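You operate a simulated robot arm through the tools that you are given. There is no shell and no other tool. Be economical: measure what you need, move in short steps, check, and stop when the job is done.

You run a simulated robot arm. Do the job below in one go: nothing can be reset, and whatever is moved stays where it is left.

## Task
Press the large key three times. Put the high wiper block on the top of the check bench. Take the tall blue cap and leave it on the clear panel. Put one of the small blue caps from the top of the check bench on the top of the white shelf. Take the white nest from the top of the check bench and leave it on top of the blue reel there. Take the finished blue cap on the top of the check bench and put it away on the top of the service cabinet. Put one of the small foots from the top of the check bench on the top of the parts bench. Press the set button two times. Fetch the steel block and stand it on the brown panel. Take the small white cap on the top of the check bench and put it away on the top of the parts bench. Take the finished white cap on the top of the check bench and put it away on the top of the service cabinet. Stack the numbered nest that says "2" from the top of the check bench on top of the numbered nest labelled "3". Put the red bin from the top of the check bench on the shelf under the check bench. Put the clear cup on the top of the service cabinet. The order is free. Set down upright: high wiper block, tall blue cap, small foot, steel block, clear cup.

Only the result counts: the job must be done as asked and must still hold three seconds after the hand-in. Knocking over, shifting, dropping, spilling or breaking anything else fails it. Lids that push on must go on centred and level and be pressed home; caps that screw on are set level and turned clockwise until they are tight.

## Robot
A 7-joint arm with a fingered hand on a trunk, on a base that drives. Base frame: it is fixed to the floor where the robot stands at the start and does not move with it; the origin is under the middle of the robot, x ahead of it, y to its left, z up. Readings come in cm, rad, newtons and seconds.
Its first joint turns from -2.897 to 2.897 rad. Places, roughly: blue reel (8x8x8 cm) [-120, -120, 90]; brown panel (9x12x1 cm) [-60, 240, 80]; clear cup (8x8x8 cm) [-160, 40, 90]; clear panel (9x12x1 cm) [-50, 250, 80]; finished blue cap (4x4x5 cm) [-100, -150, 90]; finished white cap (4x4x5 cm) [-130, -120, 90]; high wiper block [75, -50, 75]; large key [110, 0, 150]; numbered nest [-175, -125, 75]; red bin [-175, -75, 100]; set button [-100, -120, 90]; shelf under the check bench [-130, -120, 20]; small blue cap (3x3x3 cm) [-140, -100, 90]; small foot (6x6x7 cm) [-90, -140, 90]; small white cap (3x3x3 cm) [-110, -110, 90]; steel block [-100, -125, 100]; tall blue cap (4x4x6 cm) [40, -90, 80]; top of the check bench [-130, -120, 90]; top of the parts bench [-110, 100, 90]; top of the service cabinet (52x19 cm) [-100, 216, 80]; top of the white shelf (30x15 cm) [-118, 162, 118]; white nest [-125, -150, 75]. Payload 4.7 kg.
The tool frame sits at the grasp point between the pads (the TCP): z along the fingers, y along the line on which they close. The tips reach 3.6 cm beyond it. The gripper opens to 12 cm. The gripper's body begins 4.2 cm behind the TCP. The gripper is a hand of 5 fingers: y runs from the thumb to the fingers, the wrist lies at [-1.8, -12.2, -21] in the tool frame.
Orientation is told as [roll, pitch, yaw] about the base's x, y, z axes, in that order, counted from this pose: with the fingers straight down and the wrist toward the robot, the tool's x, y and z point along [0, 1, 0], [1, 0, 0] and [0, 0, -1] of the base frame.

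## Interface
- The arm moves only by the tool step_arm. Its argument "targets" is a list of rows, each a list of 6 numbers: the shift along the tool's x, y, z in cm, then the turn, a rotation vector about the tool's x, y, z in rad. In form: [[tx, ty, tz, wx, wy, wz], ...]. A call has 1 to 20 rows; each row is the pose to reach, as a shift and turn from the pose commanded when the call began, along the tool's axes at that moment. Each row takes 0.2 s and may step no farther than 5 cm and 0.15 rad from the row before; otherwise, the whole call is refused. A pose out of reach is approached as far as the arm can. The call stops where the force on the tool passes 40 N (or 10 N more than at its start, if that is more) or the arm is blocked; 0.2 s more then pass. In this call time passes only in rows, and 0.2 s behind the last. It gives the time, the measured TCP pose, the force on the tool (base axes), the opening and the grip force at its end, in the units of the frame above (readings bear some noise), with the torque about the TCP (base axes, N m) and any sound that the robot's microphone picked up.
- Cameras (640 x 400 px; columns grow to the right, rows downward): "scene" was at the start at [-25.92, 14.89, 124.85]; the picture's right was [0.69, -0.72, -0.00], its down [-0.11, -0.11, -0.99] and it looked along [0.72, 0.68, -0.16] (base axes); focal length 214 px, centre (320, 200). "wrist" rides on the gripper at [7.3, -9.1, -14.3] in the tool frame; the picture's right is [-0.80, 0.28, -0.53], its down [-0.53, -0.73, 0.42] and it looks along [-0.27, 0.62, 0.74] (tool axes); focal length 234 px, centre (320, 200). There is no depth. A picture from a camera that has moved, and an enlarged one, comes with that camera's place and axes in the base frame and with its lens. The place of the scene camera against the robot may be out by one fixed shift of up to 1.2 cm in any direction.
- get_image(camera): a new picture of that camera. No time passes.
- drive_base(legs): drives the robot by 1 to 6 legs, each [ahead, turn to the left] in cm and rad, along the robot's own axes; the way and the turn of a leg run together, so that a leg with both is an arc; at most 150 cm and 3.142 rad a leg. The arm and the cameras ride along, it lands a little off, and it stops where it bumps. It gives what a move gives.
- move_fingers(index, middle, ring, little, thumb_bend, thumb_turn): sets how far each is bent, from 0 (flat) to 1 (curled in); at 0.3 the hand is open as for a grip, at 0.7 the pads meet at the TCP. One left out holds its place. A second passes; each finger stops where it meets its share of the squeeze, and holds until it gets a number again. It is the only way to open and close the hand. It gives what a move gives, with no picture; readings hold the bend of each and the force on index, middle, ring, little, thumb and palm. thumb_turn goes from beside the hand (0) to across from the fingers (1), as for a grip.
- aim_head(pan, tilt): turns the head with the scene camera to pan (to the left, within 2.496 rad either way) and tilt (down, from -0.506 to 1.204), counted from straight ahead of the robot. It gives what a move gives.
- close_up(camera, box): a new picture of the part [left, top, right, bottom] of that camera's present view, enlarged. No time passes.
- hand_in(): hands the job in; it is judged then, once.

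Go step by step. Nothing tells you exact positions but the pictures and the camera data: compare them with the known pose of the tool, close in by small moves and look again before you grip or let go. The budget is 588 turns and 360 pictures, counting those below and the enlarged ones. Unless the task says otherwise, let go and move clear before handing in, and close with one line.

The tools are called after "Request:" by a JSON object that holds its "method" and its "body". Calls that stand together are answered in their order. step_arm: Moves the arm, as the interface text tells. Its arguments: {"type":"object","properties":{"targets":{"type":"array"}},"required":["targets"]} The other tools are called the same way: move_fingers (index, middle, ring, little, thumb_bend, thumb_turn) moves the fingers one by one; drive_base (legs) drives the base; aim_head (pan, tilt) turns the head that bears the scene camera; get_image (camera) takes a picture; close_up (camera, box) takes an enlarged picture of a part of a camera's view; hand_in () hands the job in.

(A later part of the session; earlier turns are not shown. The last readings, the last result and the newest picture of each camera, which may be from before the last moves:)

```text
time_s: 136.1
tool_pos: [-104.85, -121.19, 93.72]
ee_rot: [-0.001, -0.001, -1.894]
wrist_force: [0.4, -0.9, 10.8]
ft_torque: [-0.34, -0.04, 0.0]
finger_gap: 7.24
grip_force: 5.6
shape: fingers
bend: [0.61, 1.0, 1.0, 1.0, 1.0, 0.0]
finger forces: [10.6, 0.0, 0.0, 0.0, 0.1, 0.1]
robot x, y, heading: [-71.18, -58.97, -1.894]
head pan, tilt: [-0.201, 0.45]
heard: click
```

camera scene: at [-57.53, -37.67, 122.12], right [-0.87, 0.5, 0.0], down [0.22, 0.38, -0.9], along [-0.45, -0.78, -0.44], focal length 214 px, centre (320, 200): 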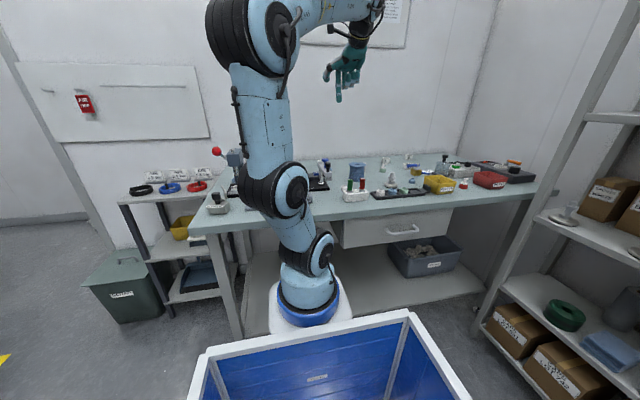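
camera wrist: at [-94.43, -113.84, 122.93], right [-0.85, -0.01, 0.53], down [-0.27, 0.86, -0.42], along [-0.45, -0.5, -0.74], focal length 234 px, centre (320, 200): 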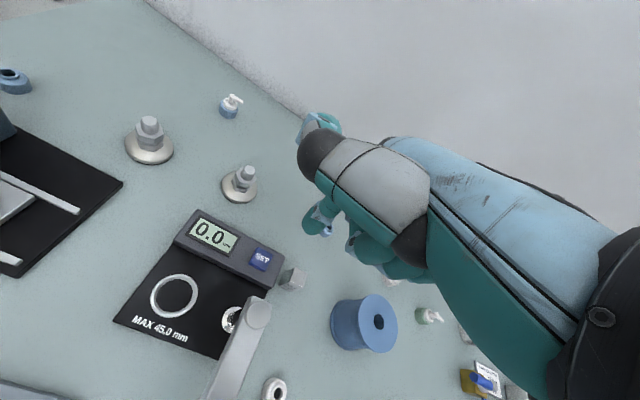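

Click one. I lift and press a second time.

Request:
{"method": "step_arm", "body": {"targets": [[0, 0, -1, 0, 0, 0], [0, 0, -2, 0, 0, 0], [0, 0, -2, 0, 0, 0]]}}

Request:
{"method": "step_arm", "body": {"targets": [[0, 0, 1, 0, 0, 0], [0, 0, 1.4, 0, 0, 0], [0, 0, 1.7, 0, 0, 0], [0, 0, 2.0, 0, 0, 0]]}}

Request:
{"method": "step_arm", "body": {"targets": [[0, 0, -3, 0, 0, 0], [0, 0, -7, 0, 0, 0], [0, 0, -12, 0, 0, 0], [0, 0, -17, 0, 0, 0]]}}

Request:
{"method": "get_image", "body": {"camera": "wrist"}}

```text
time_s: 136.9
tool_pos: [-104.73, -120.98, 95.4]
ee_rot: [0.0, 0.001, -1.894]
wrist_force: [0.0, 0.8, -0.3]
ft_torque: [0.02, 0.0, 0.03]
finger_gap: 7.21
grip_force: 0.1
shape: fingers
bend: [0.6, 1.0, 1.0, 1.0, 1.0, 0.0]
finger forces: [0.0, 0.0, 0.1, 0.1, 0.0, 0.0]
robot x, y, heading: [-71.05, -59.07, -1.886]
head pan, tilt: [-0.201, 0.45]
```

```text
time_s: 137.9
tool_pos: [-104.77, -121.18, 93.67]
ee_rot: [-0.003, -0.002, -1.893]
wrist_force: [0.8, -0.7, 11.0]
ft_torque: [-0.41, -0.05, 0.04]
finger_gap: 7.23
grip_force: 6.1
shape: fingers
bend: [0.61, 1.0, 1.0, 1.0, 1.0, 0.0]
finger forces: [11.7, 0.0, 0.1, 0.0, 0.0, 0.0]
robot x, y, heading: [-71.21, -58.82, -1.888]
head pan, tilt: [-0.201, 0.45]
heard: click
```

```text
time_s: 138.9
tool_pos: [-104.72, -121.15, 110.49]
ee_rot: [-0.001, 0.001, -1.894]
wrist_force: [-0.4, 0.5, 0.0]
ft_torque: [0.03, -0.05, 0.0]
finger_gap: 7.18
grip_force: 0.0
shape: fingers
bend: [0.6, 1.0, 1.0, 1.0, 1.0, 0.0]
finger forces: [0.0, 0.0, 0.0, 0.1, 0.0, 0.0]
robot x, y, heading: [-71.32, -58.87, -1.892]
head pan, tilt: [-0.201, 0.45]
```

```text
263 pictures are left
camera wrist: at [-94.94, -114.85, 124.79], right [-0.85, -0.01, 0.52], down [-0.27, 0.86, -0.42], along [-0.45, -0.5, -0.74], focal length 234 px, centre (320, 200)
```

wrist: 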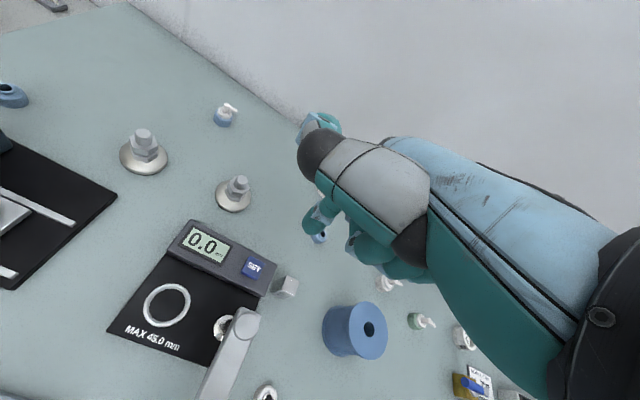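

Both SET clicks are in. Next is the white nest (near (-120,-145)) onto the blue reel. I preshape the hand and reach out above it, checking reach.

Request:
{"method": "move_fingers", "body": {"index": 0.42, "middle": 0.42, "thumb_turn": 1, "thumb_bend": 0.42}}

Request:
{"method": "step_arm", "body": {"targets": [[-1, 4, 0, 0, 0, 0], [-2, 8, 0, 0, 0, 0], [-3, 12, 0, 0, 0, 0], [-4, 16, 0, 0, 0, 0], [-5, 20, 0, 0, 0, 0]]}}

Request:
{"method": "get_image", "body": {"camera": "wrist"}}

```text
time_s: 139.9
tool_pos: [-104.7, -121.12, 110.31]
ee_rot: [0.001, 0.001, -1.894]
wrist_force: [-0.2, -0.3, -0.5]
ft_torque: [0.01, 0.04, -0.04]
finger_gap: 8.65
grip_force: 0.1
shape: fingers
bend: [0.42, 0.42, 1.0, 1.0, 0.42, 0.99]
finger forces: [0.0, 0.0, 0.0, 0.0, 0.0, 0.1]
robot x, y, heading: [-71.08, -59.34, -1.892]
head pan, tilt: [-0.201, 0.45]
```

```text
time_s: 141.1
tool_pos: [-115.68, -138.4, 110.47]
ee_rot: [-0.001, -0.003, -1.895]
wrist_force: [1.0, 1.2, 0.9]
ft_torque: [0.02, 0.03, -0.02]
finger_gap: 8.62
grip_force: 0.0
shape: fingers
bend: [0.42, 0.42, 1.0, 1.0, 0.42, 0.99]
finger forces: [0.0, 0.0, 0.1, 0.1, 0.0, 0.0]
robot x, y, heading: [-71.61, -59.19, -1.893]
head pan, tilt: [-0.201, 0.45]
```

```text
262 pictures are left
camera wrist: at [-105.9, -132.17, 124.82], right [-0.85, -0.01, 0.53], down [-0.27, 0.86, -0.42], along [-0.45, -0.5, -0.74], focal length 234 px, centre (320, 200)
```

wrist: 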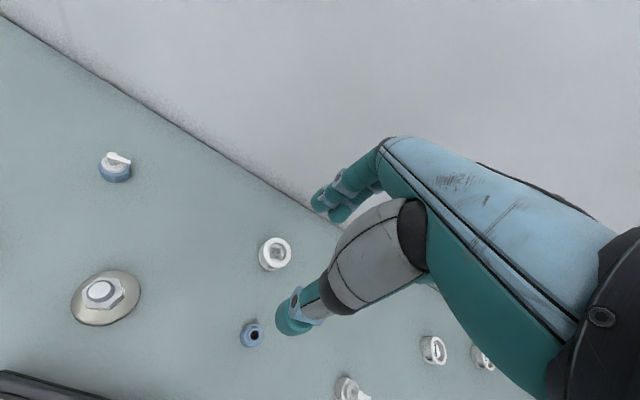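

Reach is fine. The nest is at (-119.9,-144.2), top z≈87. I go above it and down to z=93 for a check.

Request:
{"method": "step_arm", "body": {"targets": [[-1, 3.4, 4, 0, 0, 0], [-2.1, 6.8, 8, 0, 0, 0], [-2.1, 6.8, 12.5, 0, 0, 0], [-2.1, 6.8, 17, 0, 0, 0]]}}

Request:
{"method": "get_image", "body": {"camera": "wrist"}}

Request:
{"method": "close_up", "body": {"camera": "scene", "box": [300, 110, 420, 210]}}

```text
refused: row 1 steps farther than a row can; nothing moved
```

```text
261 pictures are left
camera wrist: at [-105.9, -132.17, 124.82], right [-0.85, -0.01, 0.53], down [-0.27, 0.86, -0.42], along [-0.45, -0.5, -0.74], focal length 234 px, centre (320, 200)
```

wrist: 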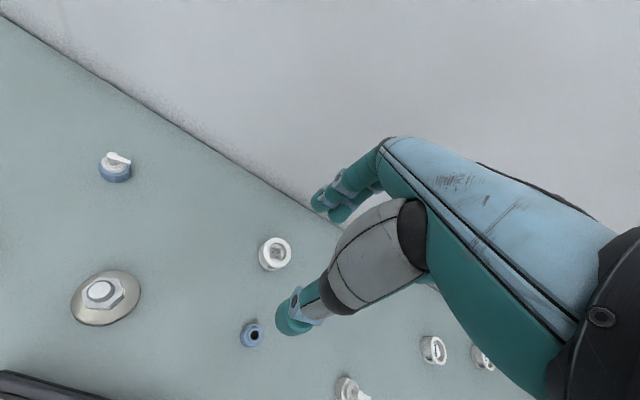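

```text
4.00 times, centred on (360, 160) of scene
camera zoom: at [-57.51, -37.64, 122.11], right [-0.87, 0.5, 0.0], down [0.22, 0.38, -0.9], along [-0.45, -0.78, -0.44], focal length 858 px, centre (160, 360)
```

zoom: 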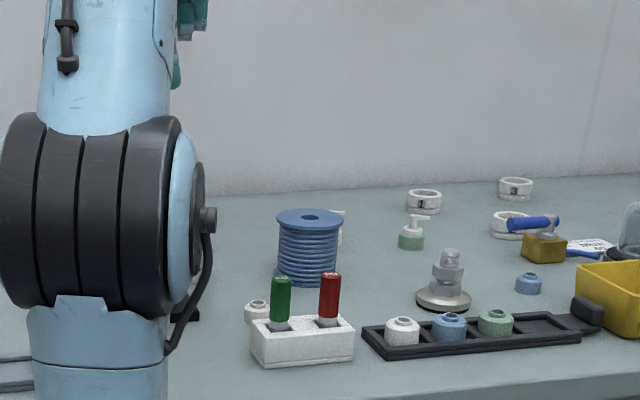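

Request:
{"method": "step_arm", "body": {"targets": [[-0.6, 2, 3.5, 0, 0, 0], [-1.2, 4, 7, 0, 0, 0], [-1.8, 6, 10.5, 0, 0, 0], [-2.1, 6.8, 14, 0, 0, 0], [-2.1, 6.8, 17, 0, 0, 0]]}}

Request:
{"method": "get_image", "body": {"camera": "wrist"}}

```text
time_s: 142.3
tool_pos: [-119.95, -144.44, 93.42]
ee_rot: [-0.001, 0.0, -1.893]
wrist_force: [-0.3, -0.4, 1.4]
ft_torque: [0.0, 0.02, -0.01]
finger_gap: 8.66
grip_force: 0.1
shape: fingers
bend: [0.42, 0.42, 1.0, 1.0, 0.42, 0.99]
finger forces: [0.0, 0.1, 0.1, 0.1, 0.0, 0.0]
robot x, y, heading: [-71.66, -59.22, -1.893]
head pan, tilt: [-0.201, 0.45]
```

```text
259 pictures are left
camera wrist: at [-110.07, -137.95, 107.74], right [-0.85, -0.01, 0.53], down [-0.27, 0.86, -0.42], along [-0.45, -0.5, -0.74], focal length 234 px, centre (320, 200)
```

wrist: 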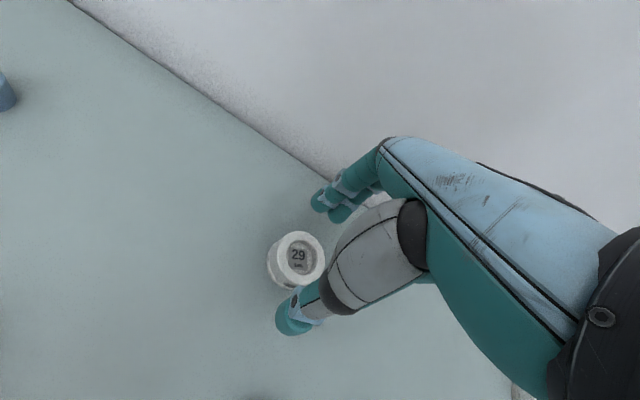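

The nest is nicely between the fingers. I adjust by 0.4 cm, go down and close on it.

Request:
{"method": "step_arm", "body": {"targets": [[-0.3, 0.4, 1.5, 0, 0, 0], [-0.3, 0.4, 2.8, 0, 0, 0], [-0.3, 0.4, 3.6, 0, 0, 0]]}}

Request:
{"method": "move_fingers", "body": {"index": 0.75, "middle": 0.75, "thumb_bend": 0.75}}

Request:
{"method": "get_image", "body": {"camera": "wrist"}}

```text
time_s: 143.1
tool_pos: [-120.32, -144.63, 89.95]
ee_rot: [-0.002, -0.004, -1.895]
wrist_force: [-0.6, 0.4, 8.2]
ft_torque: [-0.39, 0.18, -0.01]
finger_gap: 8.65
grip_force: 4.2
shape: fingers
bend: [0.42, 0.41, 1.0, 1.0, 0.42, 0.99]
finger forces: [0.0, 8.4, 0.1, 0.0, 0.0, 0.2]
robot x, y, heading: [-71.47, -59.12, -1.897]
head pan, tilt: [-0.201, 0.45]
```

```text
time_s: 144.1
tool_pos: [-120.36, -144.66, 90.05]
ee_rot: [-0.002, -0.001, -1.893]
wrist_force: [0.7, 1.2, 21.4]
ft_torque: [-0.87, -0.08, 0.04]
finger_gap: 4.62
grip_force: 24.7
shape: fingers
bend: [0.5, 0.53, 1.0, 1.0, 0.63, 1.0]
finger forces: [25.9, 6.8, 0.0, 0.0, 16.2, 0.1]
robot x, y, heading: [-71.2, -59.21, -1.891]
head pan, tilt: [-0.201, 0.45]
```

```text
258 pictures are left
camera wrist: at [-110.49, -138.17, 104.33], right [-0.85, -0.01, 0.53], down [-0.27, 0.86, -0.43], along [-0.45, -0.51, -0.74], focal length 234 px, centre (320, 200)
```

wrist: 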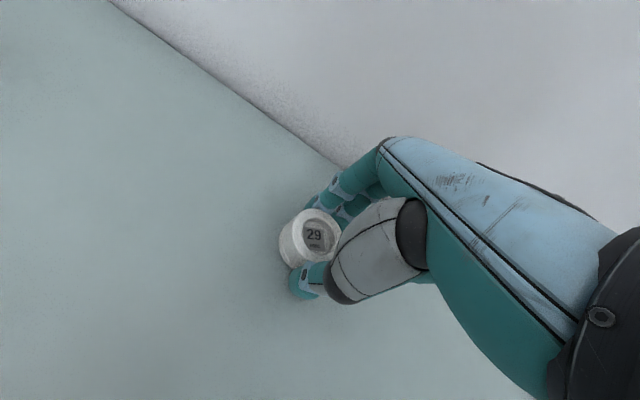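

The nest is gripped (the middle finger pressed the bench a bit). I lift and look.

Request:
{"method": "step_arm", "body": {"targets": [[0, 0, -0.7, 0, 0, 0], [0, 0, -2, 0, 0, 0], [0, 0, -5, 0, 0, 0], [0, 0, -9, 0, 0, 0]]}}

Request:
{"method": "close_up", "body": {"camera": "wrist", "box": [200, 150, 440, 300]}}

```text
time_s: 145.1
tool_pos: [-120.32, -144.6, 98.63]
ee_rot: [0.001, 0.005, -1.894]
wrist_force: [0.0, 0.9, -1.9]
ft_torque: [0.0, -0.01, 0.03]
finger_gap: 4.61
grip_force: 15.8
shape: fingers
bend: [0.49, 0.53, 1.0, 1.0, 0.64, 1.0]
finger forces: [8.6, 7.2, 0.1, 0.0, 15.8, 0.0]
robot x, y, heading: [-71.54, -58.91, -1.889]
head pan, tilt: [-0.201, 0.45]
```

```text
2.67 times, centred on (320, 225) of wrist
camera zoom: at [-110.55, -138.2, 113.05], right [-0.85, -0.01, 0.52], down [-0.27, 0.87, -0.42], along [-0.45, -0.5, -0.74], focal length 624 px, centre (320, 133)
```

zoom: 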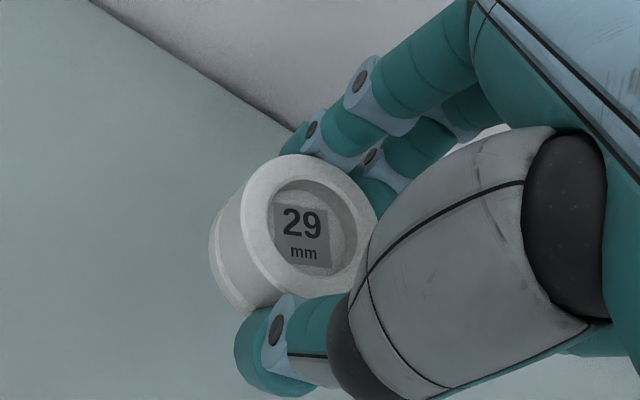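

Held well, its centre at tool (+0.7,+1.0). The reel's top centre triangulates to (-122.8,-115.8,94). I carry it over the reel.

Request:
{"method": "step_arm", "body": {"targets": [[0, 0, -4, 0, 0, 0], [0, 0, -8, 0, 0, 0], [-2, -4.5, -8, 0, 0, 0], [-4, -9, -8, 0, 0, 0], [-6, -13.5, -8, 0, 0, 0], [-8, -18, -8, 0, 0, 0], [-10, -22.5, -8, 0, 0, 0], [-12.2, -26.8, -8, 0, 0, 0], [-12.2, -27.5, -6.5, 0, 0, 0]]}}

Request:
{"method": "get_image", "body": {"camera": "wrist"}}

Request:
{"method": "aim_head", "body": {"pan": -0.3, "tilt": 0.4}}

Request:
{"method": "close_up", "body": {"camera": "scene", "box": [250, 90, 410, 190]}}

```text
time_s: 147.1
tool_pos: [-123.32, -114.69, 105.33]
ee_rot: [-0.001, 0.001, -1.894]
wrist_force: [-0.2, 0.5, -1.4]
ft_torque: [0.04, 0.0, -0.04]
finger_gap: 4.62
grip_force: 16.1
shape: fingers
bend: [0.49, 0.53, 1.0, 1.0, 0.64, 1.0]
finger forces: [8.5, 7.2, 0.0, 0.1, 15.7, 0.0]
robot x, y, heading: [-71.28, -58.79, -1.889]
head pan, tilt: [-0.201, 0.45]
```

```text
256 pictures are left
camera wrist: at [-113.45, -108.32, 119.7], right [-0.85, -0.01, 0.53], down [-0.27, 0.86, -0.42], along [-0.45, -0.5, -0.74], focal length 234 px, centre (320, 200)
```

wrist: 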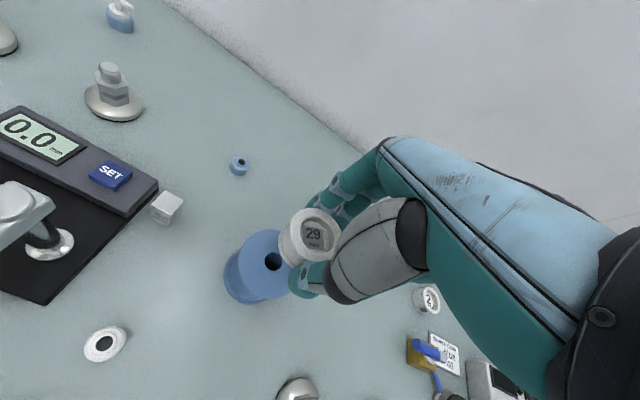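

```text
time_s: 147.8
tool_pos: [-123.2, -114.75, 105.28]
ee_rot: [-0.001, 0.002, -1.893]
wrist_force: [0.1, 0.4, 0.1]
ft_torque: [0.02, -0.01, 0.01]
finger_gap: 4.62
grip_force: 15.8
shape: fingers
bend: [0.49, 0.53, 1.0, 1.0, 0.64, 1.0]
finger forces: [8.5, 7.3, 0.0, 0.0, 15.7, 0.0]
robot x, y, heading: [-71.66, -58.81, -1.891]
head pan, tilt: [-0.3, 0.4]
```

```text
4.00 times, centred on (330, 140) of scene
camera zoom: at [-58.33, -37.24, 122.58], right [-0.81, 0.58, 0.0], down [0.23, 0.32, -0.92], along [-0.54, -0.75, -0.39], focal length 858 px, centre (280, 440)
```

zoom: 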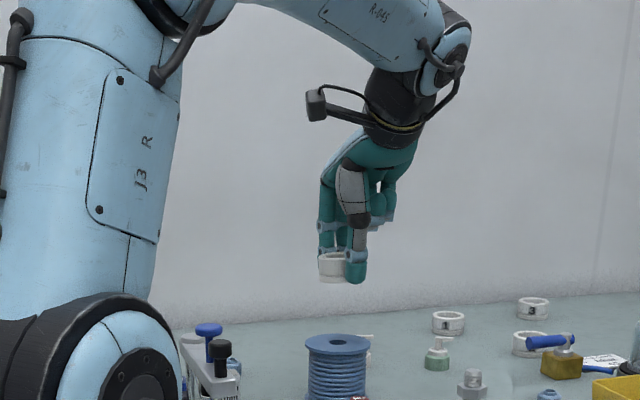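

The reel position is confirmed. I shift 0.4 cm back and lower to near contact.

Request:
{"method": "step_arm", "body": {"targets": [[0, -0.4, 2.5, 0, 0, 0], [0, -0.4, 5, 0, 0, 0]]}}

Request:
{"method": "close_up", "body": {"camera": "wrist", "box": [220, 170, 400, 310]}}

Request:
{"method": "close_up", "body": {"camera": "scene", "box": [300, 130, 380, 190]}}

```text
time_s: 148.4
tool_pos: [-123.15, -114.23, 100.33]
ee_rot: [0.0, 0.0, -1.893]
wrist_force: [-0.6, 0.1, 0.2]
ft_torque: [-0.03, 0.02, 0.02]
finger_gap: 4.61
grip_force: 16.4
shape: fingers
bend: [0.49, 0.53, 1.0, 1.0, 0.64, 1.0]
finger forces: [8.6, 7.3, 0.0, 0.1, 15.7, 0.1]
robot x, y, heading: [-71.74, -59.01, -1.894]
head pan, tilt: [-0.3, 0.4]
```

```text
2.86 times, centred on (310, 240) of wrist
camera zoom: at [-113.32, -107.9, 114.7], right [-0.85, -0.01, 0.53], down [-0.27, 0.86, -0.42], along [-0.45, -0.5, -0.74], focal length 669 px, centre (349, 86)
```

zoom: 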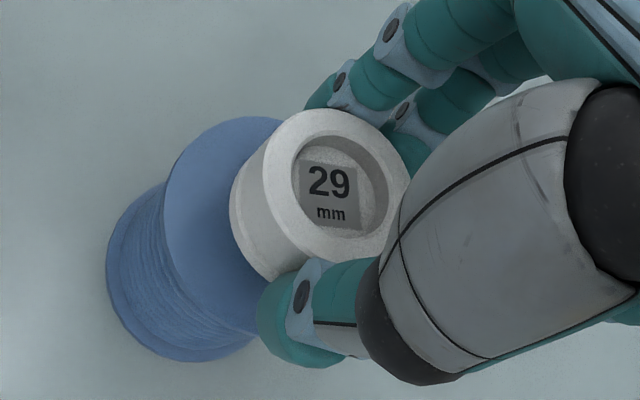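

```text
6.67 times, centred on (340, 160) of scene
camera zoom: at [-58.33, -37.24, 122.58], right [-0.81, 0.58, 0.0], down [0.23, 0.32, -0.92], along [-0.54, -0.75, -0.39], focal length 1430 px, centre (187, 467)
```

zoom: 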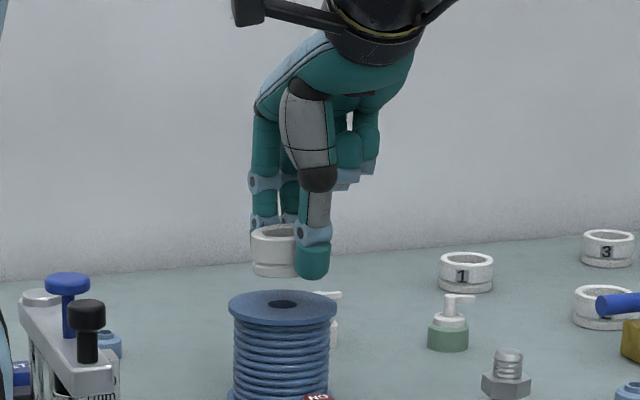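

Nearly centred; I shift 0.4 cm left and lower onto the reel feeling for contact.

Request:
{"method": "step_arm", "body": {"targets": [[0.4, 0, 0.4, 0, 0, 0], [0.4, 0, 0.7, 0, 0, 0]]}}

Request:
{"method": "step_arm", "body": {"targets": [[0, 0, 0.3, 0, 0, 0], [0, 0, 0.6, 0, 0, 0]]}}

```text
time_s: 149.0
tool_pos: [-122.73, -114.47, 99.61]
ee_rot: [-0.001, 0.001, -1.893]
wrist_force: [0.5, 0.2, -0.2]
ft_torque: [0.0, 0.01, -0.02]
finger_gap: 4.61
grip_force: 16.3
shape: fingers
bend: [0.49, 0.53, 1.0, 1.0, 0.64, 1.0]
finger forces: [8.5, 7.3, 0.1, 0.0, 15.7, 0.0]
robot x, y, heading: [-71.14, -59.21, -1.891]
head pan, tilt: [-0.3, 0.4]
```

```text
time_s: 149.6
tool_pos: [-122.75, -114.3, 98.99]
ee_rot: [0.001, 0.002, -1.895]
wrist_force: [-0.3, -0.2, -0.9]
ft_torque: [0.03, -0.01, -0.01]
finger_gap: 4.61
grip_force: 15.9
shape: fingers
bend: [0.49, 0.53, 1.0, 1.0, 0.64, 1.0]
finger forces: [8.6, 7.3, 0.0, 0.1, 15.6, 0.1]
robot x, y, heading: [-71.6, -58.96, -1.898]
head pan, tilt: [-0.3, 0.4]
```

Request:
{"method": "step_arm", "body": {"targets": [[0, 0, 0.3, 0, 0, 0], [0, 0, 0.5, 0, 0, 0]]}}

Request:
{"method": "close_up", "body": {"camera": "scene", "box": [310, 150, 370, 190]}}

```text
time_s: 150.2
tool_pos: [-122.66, -114.32, 98.48]
ee_rot: [0.0, 0.004, -1.894]
wrist_force: [1.2, -0.4, -1.3]
ft_torque: [-0.01, -0.04, -0.02]
finger_gap: 4.61
grip_force: 15.5
shape: fingers
bend: [0.49, 0.53, 1.0, 1.0, 0.64, 1.0]
finger forces: [8.6, 7.3, 0.1, 0.0, 15.7, 0.0]
robot x, y, heading: [-70.9, -59.21, -1.893]
head pan, tilt: [-0.3, 0.4]
```

```text
10.00 times, centred on (340, 170) of scene
camera zoom: at [-58.34, -37.24, 122.59], right [-0.81, 0.58, 0.0], down [0.23, 0.32, -0.92], along [-0.54, -0.75, -0.39], focal length 2145 px, centre (120, 500)
```

zoom: 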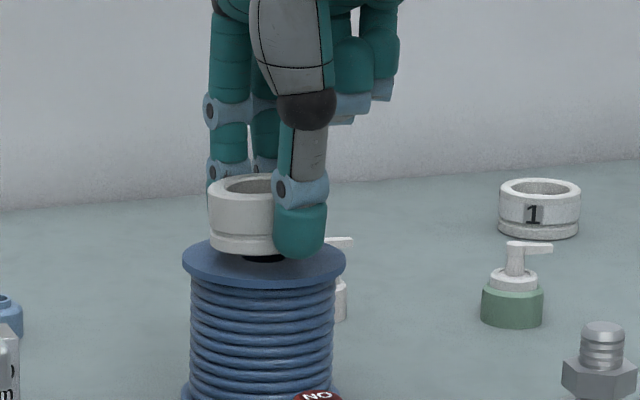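

About 0.9 cm still to go. I keep lowering.

Request:
{"method": "step_arm", "body": {"targets": [[0, 0, 0.3, 0, 0, 0], [0, 0, 0.5, 0, 0, 0]]}}

Request:
{"method": "step_arm", "body": {"targets": [[0, 0, 0.2, 0, 0, 0], [0, 0, 0.4, 0, 0, 0]]}}

```text
time_s: 150.8
tool_pos: [-122.61, -114.35, 98.02]
ee_rot: [0.0, 0.0, -1.894]
wrist_force: [-0.3, 0.3, -1.3]
ft_torque: [-0.01, -0.02, 0.03]
finger_gap: 4.61
grip_force: 15.3
shape: fingers
bend: [0.49, 0.53, 1.0, 1.0, 0.64, 1.0]
finger forces: [8.6, 7.3, 0.0, 0.0, 15.7, 0.0]
robot x, y, heading: [-71.57, -59.48, -1.895]
head pan, tilt: [-0.3, 0.4]
```

```text
time_s: 151.4
tool_pos: [-122.77, -114.24, 97.7]
ee_rot: [-0.002, 0.002, -1.894]
wrist_force: [0.3, 0.8, -0.2]
ft_torque: [0.03, 0.0, 0.01]
finger_gap: 4.62
grip_force: 15.7
shape: fingers
bend: [0.49, 0.53, 1.0, 1.0, 0.64, 1.0]
finger forces: [8.8, 7.4, 0.0, 0.0, 15.7, 0.0]
robot x, y, heading: [-71.29, -59.06, -1.89]
head pan, tilt: [-0.3, 0.4]
```

Request:
{"method": "step_arm", "body": {"targets": [[0, 0, 0.2, 0, 0, 0], [0, 0, 0.35, 0, 0, 0]]}}

Request:
{"method": "close_up", "body": {"camera": "scene", "box": [310, 150, 370, 190]}}

```text
time_s: 152.0
tool_pos: [-122.66, -114.41, 97.64]
ee_rot: [-0.002, -0.002, -1.894]
wrist_force: [-0.5, 0.8, 15.5]
ft_torque: [-0.59, -0.07, 0.0]
finger_gap: 4.6
grip_force: 21.8
shape: fingers
bend: [0.49, 0.53, 1.0, 1.0, 0.64, 1.0]
finger forces: [20.1, 7.2, 0.0, 0.0, 16.1, 0.1]
robot x, y, heading: [-71.45, -59.42, -1.89]
head pan, tilt: [-0.3, 0.4]
```

```text
10.00 times, centred on (340, 170) of scene
camera zoom: at [-58.3, -37.2, 122.58], right [-0.81, 0.58, 0.0], down [0.23, 0.32, -0.92], along [-0.54, -0.75, -0.39], focal length 2145 px, centre (120, 500)
```

zoom: 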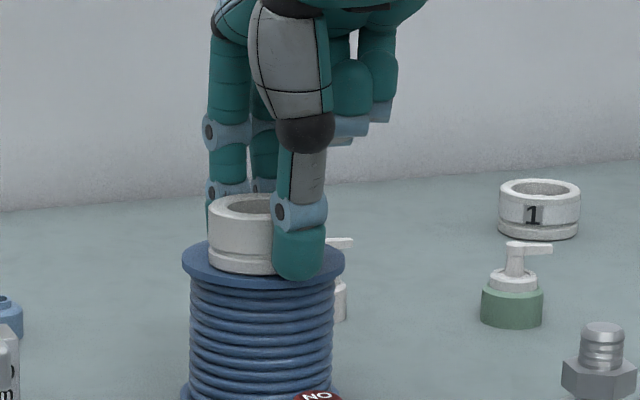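

The fingertip touches the flange and the nest is essentially seated. I open and rise.

Request:
{"method": "move_fingers", "body": {"index": 0.42, "middle": 0.42, "thumb_bend": 0.45}}

Request:
{"method": "step_arm", "body": {"targets": [[0, 0, -1, 0, 0, 0], [0, 0, -3, 0, 0, 0], [0, 0, -7, 0, 0, 0], [0, 0, -12, 0, 0, 0]]}}

Request:
{"method": "get_image", "body": {"camera": "wrist"}}

Request:
{"method": "close_up", "body": {"camera": "scene", "box": [300, 130, 420, 210]}}

```text
time_s: 153.0
tool_pos: [-122.61, -114.38, 97.32]
ee_rot: [0.001, -0.001, -1.893]
wrist_force: [0.9, 2.4, 13.7]
ft_torque: [-0.38, 0.28, -0.03]
finger_gap: 8.26
grip_force: 6.2
shape: fingers
bend: [0.42, 0.44, 1.0, 1.0, 0.45, 0.99]
finger forces: [0.9, 12.0, 0.1, 0.1, 0.0, 0.1]
robot x, y, heading: [-71.42, -59.13, -1.898]
head pan, tilt: [-0.3, 0.4]
```

```text
time_s: 154.0
tool_pos: [-122.85, -114.35, 109.15]
ee_rot: [0.0, 0.003, -1.894]
wrist_force: [0.2, -0.2, -0.7]
ft_torque: [0.0, 0.0, -0.02]
finger_gap: 8.25
grip_force: 0.0
shape: fingers
bend: [0.42, 0.42, 1.0, 1.0, 0.45, 0.99]
finger forces: [0.1, 0.1, 0.1, 0.0, 0.0, 0.0]
robot x, y, heading: [-71.32, -58.95, -1.893]
head pan, tilt: [-0.3, 0.4]
```

```text
250 pictures are left
camera wrist: at [-112.96, -108.01, 123.5], right [-0.85, -0.01, 0.52], down [-0.27, 0.86, -0.42], along [-0.45, -0.5, -0.74], focal length 234 px, centre (320, 200)
```

wrist: 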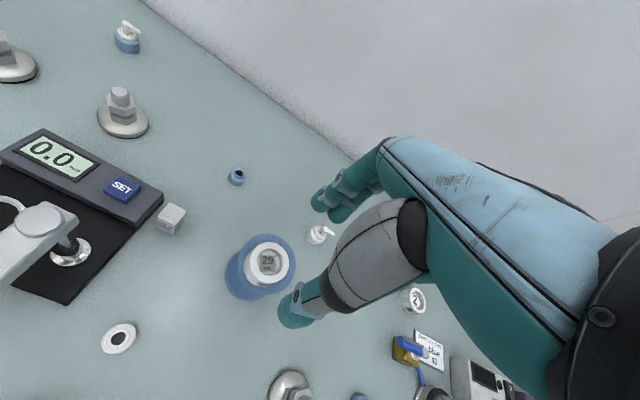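

```text
5.00 times, centred on (360, 170) of scene
camera zoom: at [-58.36, -37.25, 122.59], right [-0.81, 0.58, 0.0], down [0.23, 0.32, -0.92], along [-0.54, -0.75, -0.39], focal length 1072 px, centre (120, 350)
```

zoom: 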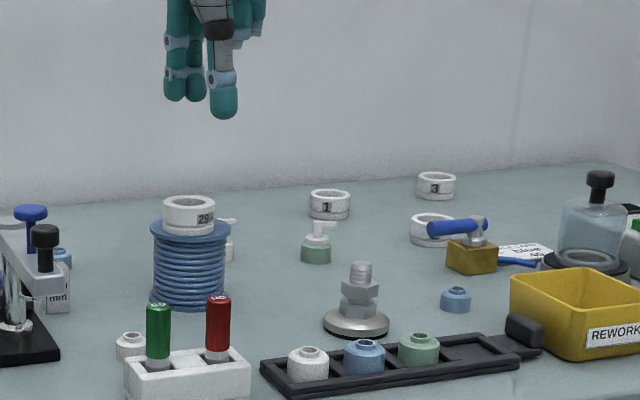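

The white nest sits on the reel. Next are nest 2 → nest 3 and the red bin at the right end; I raise the hand and shift the robot ~43 cm along the bench by backing.

Request:
{"method": "step_arm", "body": {"targets": [[0, 0, -5, 0, 0, 0], [0, 0, -10, 0, 0, 0], [0, 0, -16, 0, 0, 0]]}}

Request:
{"method": "drive_base", "body": {"legs": [[0, 1.58], [-43, 0], [0, -1.58]]}}

Request:
{"method": "get_image", "body": {"camera": "wrist"}}

Request:
{"method": "get_image", "body": {"camera": "scene"}}

```text
refused: row 3 steps farther than a row can; nothing moved
```

```text
time_s: 164.3
tool_pos: [-164.51, -99.68, 109.24]
ee_rot: [0.001, 0.003, -1.912]
wrist_force: [0.3, -0.2, -0.4]
ft_torque: [-0.01, 0.0, -0.02]
finger_gap: 8.23
grip_force: 0.1
shape: fingers
bend: [0.42, 0.42, 1.0, 1.0, 0.45, 0.99]
finger forces: [0.0, 0.0, 0.1, 0.0, 0.0, 0.0]
robot x, y, heading: [-112.14, -45.38, -1.911]
head pan, tilt: [-0.3, 0.4]
```

```text
248 pictures are left
camera wrist: at [-154.63, -93.55, 123.54], right [-0.85, 0.01, 0.53], down [-0.25, 0.87, -0.42], along [-0.46, -0.49, -0.74], focal length 234 px, centre (320, 200)
```

wrist: 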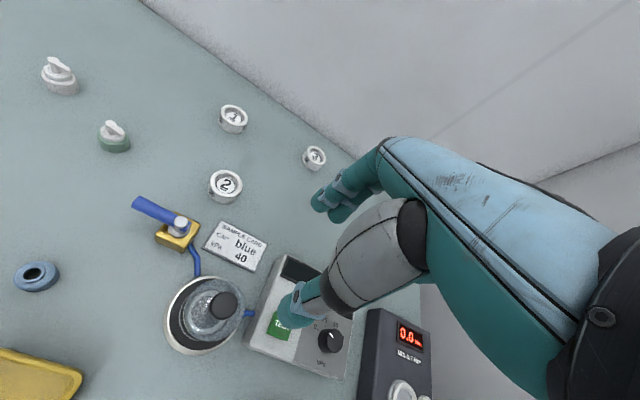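

```text
247 pictures are left
camera scene: at [-98.66, -23.9, 122.59], right [-0.8, 0.6, 0.0], down [0.23, 0.31, -0.92], along [-0.55, -0.74, -0.39], focal length 214 px, centre (320, 200)
```

scene: 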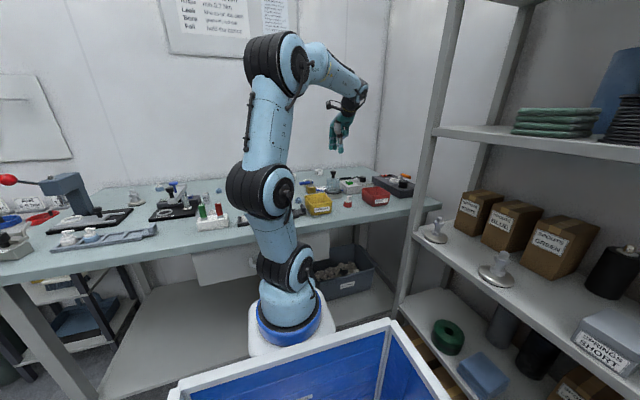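

Nothing was touched. Labels are clear: nest 2 at (-158.5,-114.3), nest 3 at (-174.9,-127.1). I go above nest 2.

Request:
{"method": "step_arm", "body": {"targets": [[2.6, 3, 0, 0, 0, 0], [5.2, 6, 0, 0, 0, 0], [7.8, 9, 1, 0, 0, 0], [10.5, 12.3, 2, 0, 0, 0], [10.5, 12.3, 6.5, 0, 0, 0], [10.5, 12.3, 11, 0, 0, 0], [10.5, 12.3, 14.5, 0, 0, 0]]}}

Request:
{"method": "get_image", "body": {"camera": "wrist"}}

```text
time_s: 165.9
tool_pos: [-158.85, -114.82, 94.63]
ee_rot: [-0.002, 0.001, -1.915]
wrist_force: [-0.1, 0.5, 0.5]
ft_torque: [-0.03, 0.0, 0.02]
finger_gap: 8.26
grip_force: 0.1
shape: fingers
bend: [0.42, 0.42, 1.0, 1.0, 0.45, 0.99]
finger forces: [0.0, 0.0, 0.0, 0.0, 0.0, 0.0]
robot x, y, heading: [-112.19, -45.5, -1.912]
head pan, tilt: [-0.3, 0.4]
```

```text
246 pictures are left
camera wrist: at [-148.89, -108.66, 109.11], right [-0.85, 0.01, 0.53], down [-0.26, 0.87, -0.42], along [-0.46, -0.49, -0.74], focal length 234 px, centre (320, 200)
```

wrist: 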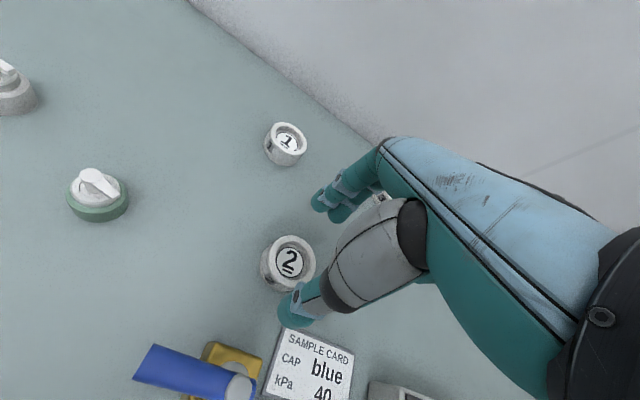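

Nest 2 is centred. I fine-adjust, lower and grip.

Request:
{"method": "step_arm", "body": {"targets": [[0.35, -0.2, 2, 0, 0, 0], [0.35, -0.2, 4, 0, 0, 0]]}}

Request:
{"method": "move_fingers", "body": {"index": 0.75, "middle": 0.75, "thumb_bend": 0.75}}

Request:
{"method": "step_arm", "body": {"targets": [[0, 0, -2, 0, 0, 0], [0, 0, -5, 0, 0, 0], [0, 0, -10, 0, 0, 0]]}}

Request:
{"method": "get_image", "body": {"camera": "wrist"}}

```text
time_s: 166.5
tool_pos: [-158.41, -114.81, 90.77]
ee_rot: [0.002, 0.001, -1.914]
wrist_force: [0.5, -0.7, -0.1]
ft_torque: [-0.01, 0.01, 0.02]
finger_gap: 8.26
grip_force: 0.0
shape: fingers
bend: [0.42, 0.42, 1.0, 1.0, 0.45, 0.99]
finger forces: [0.0, 0.1, 0.0, 0.1, 0.0, 0.0]
robot x, y, heading: [-112.04, -45.47, -1.914]
head pan, tilt: [-0.3, 0.4]
```

```text
time_s: 167.5
tool_pos: [-158.4, -114.77, 90.67]
ee_rot: [0.001, 0.002, -1.912]
wrist_force: [0.2, -0.2, 0.0]
ft_torque: [-0.03, 0.02, 0.02]
finger_gap: 4.53
grip_force: 15.0
shape: fingers
bend: [0.57, 0.58, 1.0, 1.0, 0.58, 1.0]
finger forces: [7.2, 7.3, 0.0, 0.0, 15.6, 0.1]
robot x, y, heading: [-112.19, -45.15, -1.913]
head pan, tilt: [-0.3, 0.4]
```

```text
time_s: 168.3
tool_pos: [-158.5, -114.86, 100.56]
ee_rot: [0.001, 0.003, -1.914]
wrist_force: [-0.8, -0.7, -0.7]
ft_torque: [0.0, -0.02, 0.0]
finger_gap: 4.54
grip_force: 15.1
shape: fingers
bend: [0.57, 0.58, 1.0, 1.0, 0.58, 1.0]
finger forces: [7.1, 7.2, 0.0, 0.0, 15.6, 0.0]
robot x, y, heading: [-111.78, -45.5, -1.911]
head pan, tilt: [-0.3, 0.4]
```

```text
245 pictures are left
camera wrist: at [-148.52, -108.63, 114.95], right [-0.85, 0.01, 0.52], down [-0.25, 0.87, -0.42], along [-0.46, -0.49, -0.74], focal length 234 px, centre (320, 200)
```

wrist: 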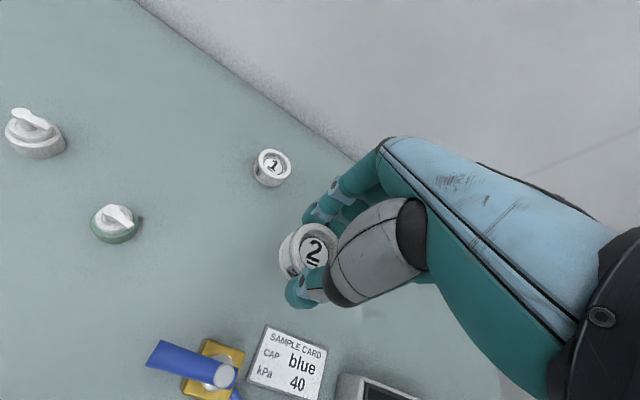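

A symmetric grip. I carry nest 2 toward nest 3, stopping short to look.

Request:
{"method": "step_arm", "body": {"targets": [[-3, 1, -2, 0, 0, 0], [-6, 2.5, -4, 0, 0, 0], [-9, 4, -5, 0, 0, 0], [-11.4, 6, -5, 0, 0, 0]]}}

Request:
{"method": "get_image", "body": {"camera": "wrist"}}

Request:
{"method": "close_up", "body": {"camera": "scene", "box": [280, 110, 420, 220]}}

```text
time_s: 169.3
tool_pos: [-171.3, -116.6, 105.66]
ee_rot: [-0.001, 0.002, -1.913]
wrist_force: [0.6, 0.9, 0.6]
ft_torque: [0.0, 0.04, -0.02]
finger_gap: 4.54
grip_force: 15.2
shape: fingers
bend: [0.57, 0.58, 1.0, 1.0, 0.58, 1.0]
finger forces: [7.2, 7.2, 0.1, 0.0, 15.4, 0.0]
robot x, y, heading: [-111.9, -45.38, -1.911]
head pan, tilt: [-0.3, 0.4]
```

```text
244 pictures are left
camera wrist: at [-161.28, -110.48, 120.07], right [-0.85, 0.01, 0.53], down [-0.26, 0.87, -0.42], along [-0.46, -0.49, -0.74], focal length 234 px, centre (320, 200)
```

wrist: 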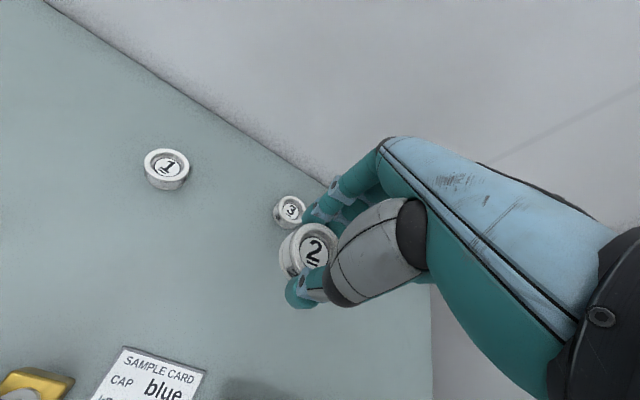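

```text
3.64 times, centred on (350, 165) of scene
camera zoom: at [-98.65, -23.89, 122.58], right [-0.8, 0.6, 0.0], down [0.23, 0.31, -0.92], along [-0.55, -0.74, -0.39], focal length 780 px, centre (211, 327)
```

zoom: 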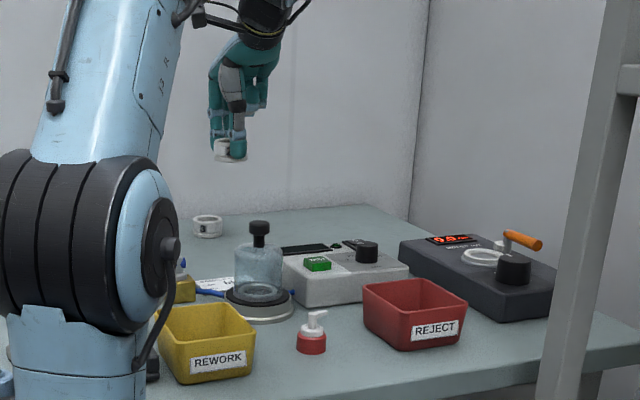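

Nest 3 is at (-175.0,-127.3). I move above it.

Request:
{"method": "step_arm", "body": {"targets": [[-0.1, 3.7, 0, 0, 0, 0], [-0.2, 7.4, 0, 0, 0, 0], [-0.2, 11.1, 0, 0, 0, 0], [-0.2, 11.1, 4, 0, 0, 0], [-0.2, 11.1, 8, 0, 0, 0]]}}

Request:
{"method": "get_image", "body": {"camera": "wrist"}}

Request:
{"method": "close_up", "body": {"camera": "scene", "box": [310, 130, 390, 190]}}

```text
time_s: 170.5
tool_pos: [-175.1, -126.99, 97.74]
ee_rot: [-0.003, 0.001, -1.913]
wrist_force: [-1.0, 0.2, 0.7]
ft_torque: [-0.01, 0.04, 0.02]
finger_gap: 4.53
grip_force: 15.2
shape: fingers
bend: [0.57, 0.58, 1.0, 1.0, 0.58, 1.0]
finger forces: [7.3, 7.3, 0.1, 0.1, 15.3, 0.1]
robot x, y, heading: [-112.51, -45.86, -1.908]
head pan, tilt: [-0.3, 0.4]
```

```text
242 pictures are left
camera wrist: at [-165.18, -120.77, 112.11], right [-0.85, 0.01, 0.53], down [-0.26, 0.87, -0.42], along [-0.46, -0.49, -0.74], focal length 234 px, centre (320, 200)
```

wrist: 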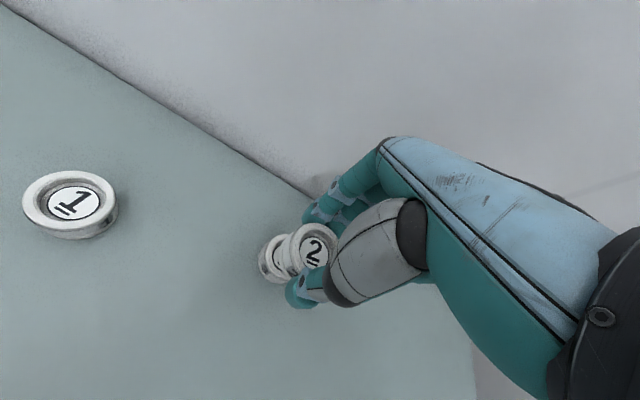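

```text
6.67 times, centred on (350, 160) of scene
camera zoom: at [-98.65, -23.89, 122.58], right [-0.8, 0.6, 0.0], down [0.23, 0.31, -0.92], along [-0.55, -0.74, -0.39], focal length 1430 px, centre (120, 467)
```

zoom: 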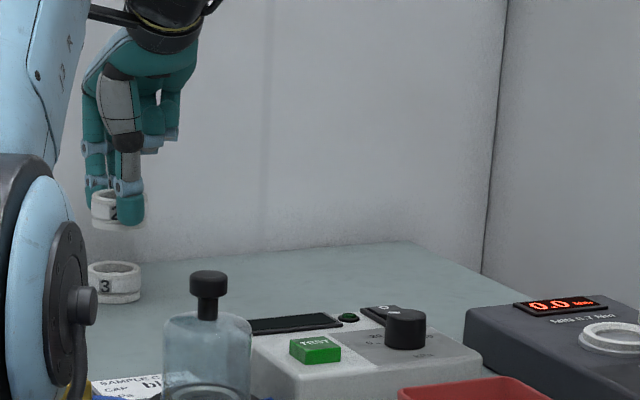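

Lateral alignment is good. I zoom in the wrist view to check depth.

Request:
{"method": "close_up", "body": {"camera": "wrist", "box": [240, 200, 360, 320]}}

```text
3.33 times, centred on (300, 260) of wrist
camera zoom: at [-165.18, -120.77, 112.11], right [-0.85, 0.01, 0.53], down [-0.26, 0.87, -0.42], along [-0.46, -0.49, -0.74], focal length 781 px, centre (387, 0)
```

zoom: 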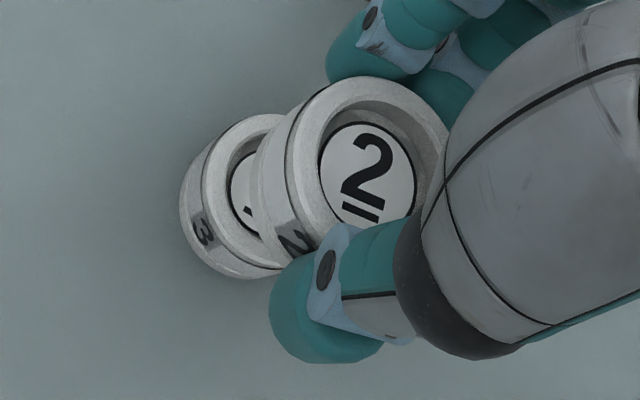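

I nudge 0.35 cm ahead and lower onto nest 3.

Request:
{"method": "step_arm", "body": {"targets": [[0, 0.35, 1.5, 0, 0, 0], [0, 0.35, 3, 0, 0, 0], [0, 0.35, 3.5, 0, 0, 0]]}}

Request:
{"method": "close_up", "body": {"camera": "scene", "box": [310, 150, 360, 185]}}

Request:
{"method": "close_up", "body": {"camera": "wrist", "box": [240, 200, 360, 320]}}

```text
time_s: 171.3
tool_pos: [-175.27, -127.28, 94.1]
ee_rot: [0.0, 0.002, -1.913]
wrist_force: [-0.1, 0.5, -1.5]
ft_torque: [0.01, 0.02, 0.01]
finger_gap: 4.53
grip_force: 14.5
shape: fingers
bend: [0.57, 0.58, 1.0, 1.0, 0.58, 1.0]
finger forces: [7.3, 7.2, 0.0, 0.0, 15.2, 0.0]
robot x, y, heading: [-111.89, -45.02, -1.912]
head pan, tilt: [-0.3, 0.4]
```

```text
11.43 times, centred on (335, 168) of scene
camera zoom: at [-98.66, -23.91, 122.59], right [-0.8, 0.6, 0.0], down [0.23, 0.31, -0.92], along [-0.55, -0.74, -0.39], focal length 2451 px, centre (149, 571)
```

zoom: 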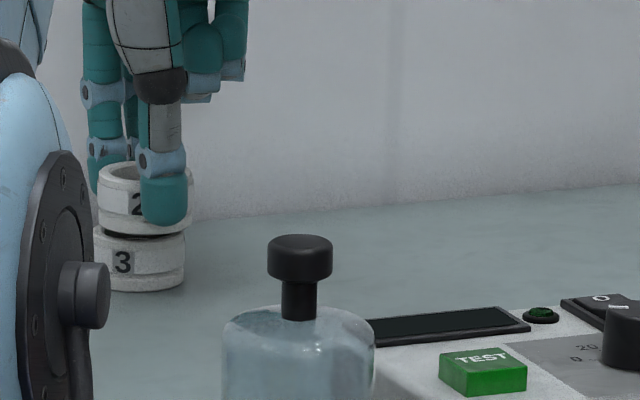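

```text
3.33 times, centred on (300, 260) of wrist
camera zoom: at [-165.3, -121.1, 108.5], right [-0.85, 0.01, 0.52], down [-0.25, 0.87, -0.42], along [-0.46, -0.49, -0.74], focal length 781 px, centre (387, 0)
```

zoom: 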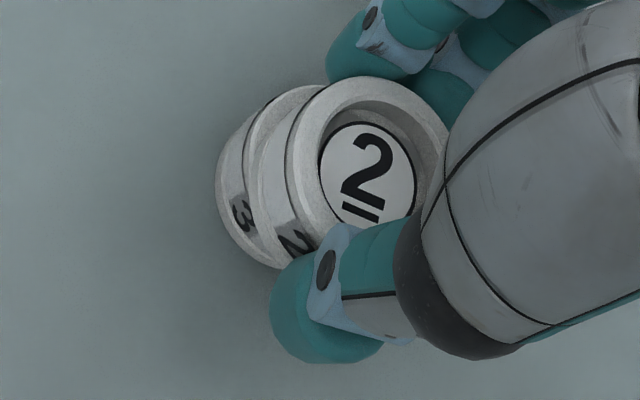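

Well aligned. I lower the last half centimetre.

Request:
{"method": "step_arm", "body": {"targets": [[0, 0, 0.2, 0, 0, 0], [0, 0, 0.4, 0, 0, 0]]}}

Request:
{"method": "step_arm", "body": {"targets": [[0, 0, 0.2, 0, 0, 0], [0, 0, 0.35, 0, 0, 0]]}}

```text
time_s: 171.9
tool_pos: [-175.21, -127.21, 93.78]
ee_rot: [0.002, 0.001, -1.914]
wrist_force: [0.2, -0.2, -0.8]
ft_torque: [0.0, 0.02, 0.02]
finger_gap: 4.52
grip_force: 15.0
shape: fingers
bend: [0.57, 0.58, 1.0, 1.0, 0.58, 1.0]
finger forces: [7.1, 7.2, 0.0, 0.0, 15.3, 0.0]
robot x, y, heading: [-111.93, -45.03, -1.913]
head pan, tilt: [-0.3, 0.4]
```

```text
time_s: 172.5
tool_pos: [-175.22, -127.28, 93.51]
ee_rot: [0.0, 0.0, -1.914]
wrist_force: [0.4, 0.4, 0.9]
ft_torque: [0.02, -0.01, 0.01]
finger_gap: 4.51
grip_force: 14.2
shape: fingers
bend: [0.57, 0.58, 1.0, 1.0, 0.58, 1.0]
finger forces: [7.2, 7.4, 0.0, 0.0, 15.0, 0.1]
robot x, y, heading: [-111.85, -45.27, -1.913]
head pan, tilt: [-0.3, 0.4]
```

Request:
{"method": "step_arm", "body": {"targets": [[0, 0, 0.2, 0, 0, 0], [0, 0, 0.3, 0, 0, 0]]}}

Request:
{"method": "close_up", "body": {"camera": "scene", "box": [310, 150, 360, 185]}}

```text
time_s: 173.1
tool_pos: [-175.19, -127.27, 93.33]
ee_rot: [-0.003, -0.002, -1.916]
wrist_force: [0.0, 0.0, 13.1]
ft_torque: [0.09, -0.05, -0.06]
finger_gap: 4.51
grip_force: 15.7
shape: fingers
bend: [0.57, 0.58, 1.0, 1.0, 0.58, 1.0]
finger forces: [7.7, 8.5, 0.1, 0.0, 15.9, 0.0]
robot x, y, heading: [-112.13, -45.41, -1.911]
head pan, tilt: [-0.3, 0.4]
```

```text
11.43 times, centred on (335, 168) of scene
camera zoom: at [-98.63, -23.87, 122.58], right [-0.8, 0.6, 0.0], down [0.23, 0.31, -0.92], along [-0.55, -0.74, -0.39], focal length 2451 px, centre (149, 571)
```

zoom: 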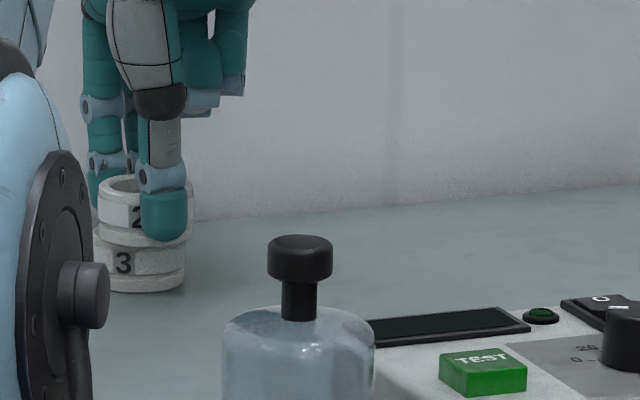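

It is seated (13 N contact). I release and rise.

Request:
{"method": "move_fingers", "body": {"index": 0.42, "middle": 0.42, "thumb_bend": 0.42}}

Request:
{"method": "step_arm", "body": {"targets": [[0, 0, -1, 0, 0, 0], [0, 0, -3, 0, 0, 0], [0, 0, -7, 0, 0, 0], [0, 0, -12, 0, 0, 0], [0, -5, -15, 0, 0, 0], [0, -10, -16, 0, 0, 0], [-1, -14, -17, 0, 0, 0]]}}

Request:
{"method": "get_image", "body": {"camera": "wrist"}}

Request:
{"method": "get_image", "body": {"camera": "scene"}}

```text
time_s: 174.1
tool_pos: [-175.27, -127.38, 93.04]
ee_rot: [0.0, 0.002, -1.915]
wrist_force: [0.1, -0.5, 0.1]
ft_torque: [0.02, -0.02, 0.0]
finger_gap: 8.64
grip_force: 0.0
shape: fingers
bend: [0.42, 0.42, 1.0, 1.0, 0.42, 0.99]
finger forces: [0.0, 0.0, 0.0, 0.1, 0.0, 0.0]
robot x, y, heading: [-112.07, -45.3, -1.91]
head pan, tilt: [-0.3, 0.4]
```

```text
refused: row 5 steps farther than a row can; nothing moved
```

```text
236 pictures are left
camera wrist: at [-165.29, -121.11, 107.45], right [-0.85, 0.01, 0.53], down [-0.25, 0.87, -0.42], along [-0.46, -0.49, -0.74], focal length 234 px, centre (320, 200)
```

wrist: 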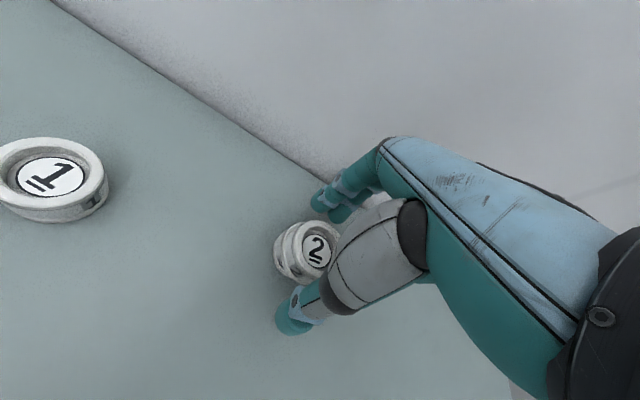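

```text
235 pictures are left
camera scene: at [-98.66, -23.9, 122.59], right [-0.8, 0.6, 0.0], down [0.23, 0.31, -0.92], along [-0.55, -0.74, -0.39], focal length 214 px, centre (320, 200)
```

scene: 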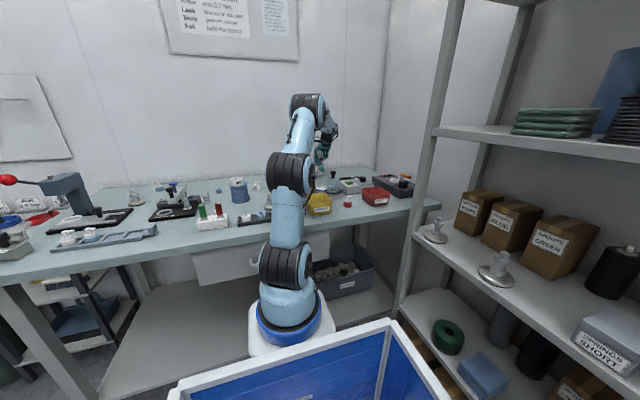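

The stack is good. Next the red REJECT bin: rise and take a look from above it.

Request:
{"method": "step_arm", "body": {"targets": [[0, 0, -2, 0, 0, 0], [0, 0, -6, 0, 0, 0], [0, 0, -10, 0, 0, 0], [0, 0, -14.5, 0, 0, 0], [0, -4, -16, 0, 0, 0], [0, -8, -17, 0, 0, 0], [-1, -12, -18, 0, 0, 0], [-2, -16, -19, 0, 0, 0], [-3, -20, -20, 0, 0, 0], [-4, -24, -21, 0, 0, 0], [-5, -28, -22, 0, 0, 0]]}}

Request:
{"method": "get_image", "body": {"camera": "wrist"}}

```text
time_s: 176.5
tool_pos: [-170.36, -99.36, 115.19]
ee_rot: [-0.001, 0.003, -1.913]
wrist_force: [0.9, -1.2, -0.1]
ft_torque: [0.03, -0.03, -0.02]
finger_gap: 8.67
grip_force: 0.0
shape: fingers
bend: [0.42, 0.42, 1.0, 1.0, 0.42, 0.99]
finger forces: [0.1, 0.0, 0.1, 0.0, 0.1, 0.0]
robot x, y, heading: [-112.03, -45.35, -1.911]
head pan, tilt: [-0.3, 0.4]
```

```text
234 pictures are left
camera wrist: at [-160.55, -93.11, 129.49], right [-0.85, 0.01, 0.52], down [-0.25, 0.87, -0.42], along [-0.46, -0.49, -0.74], focal length 234 px, centre (320, 200)
```

wrist: 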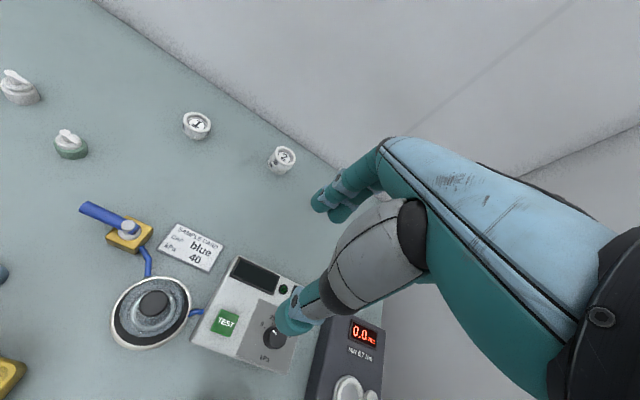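

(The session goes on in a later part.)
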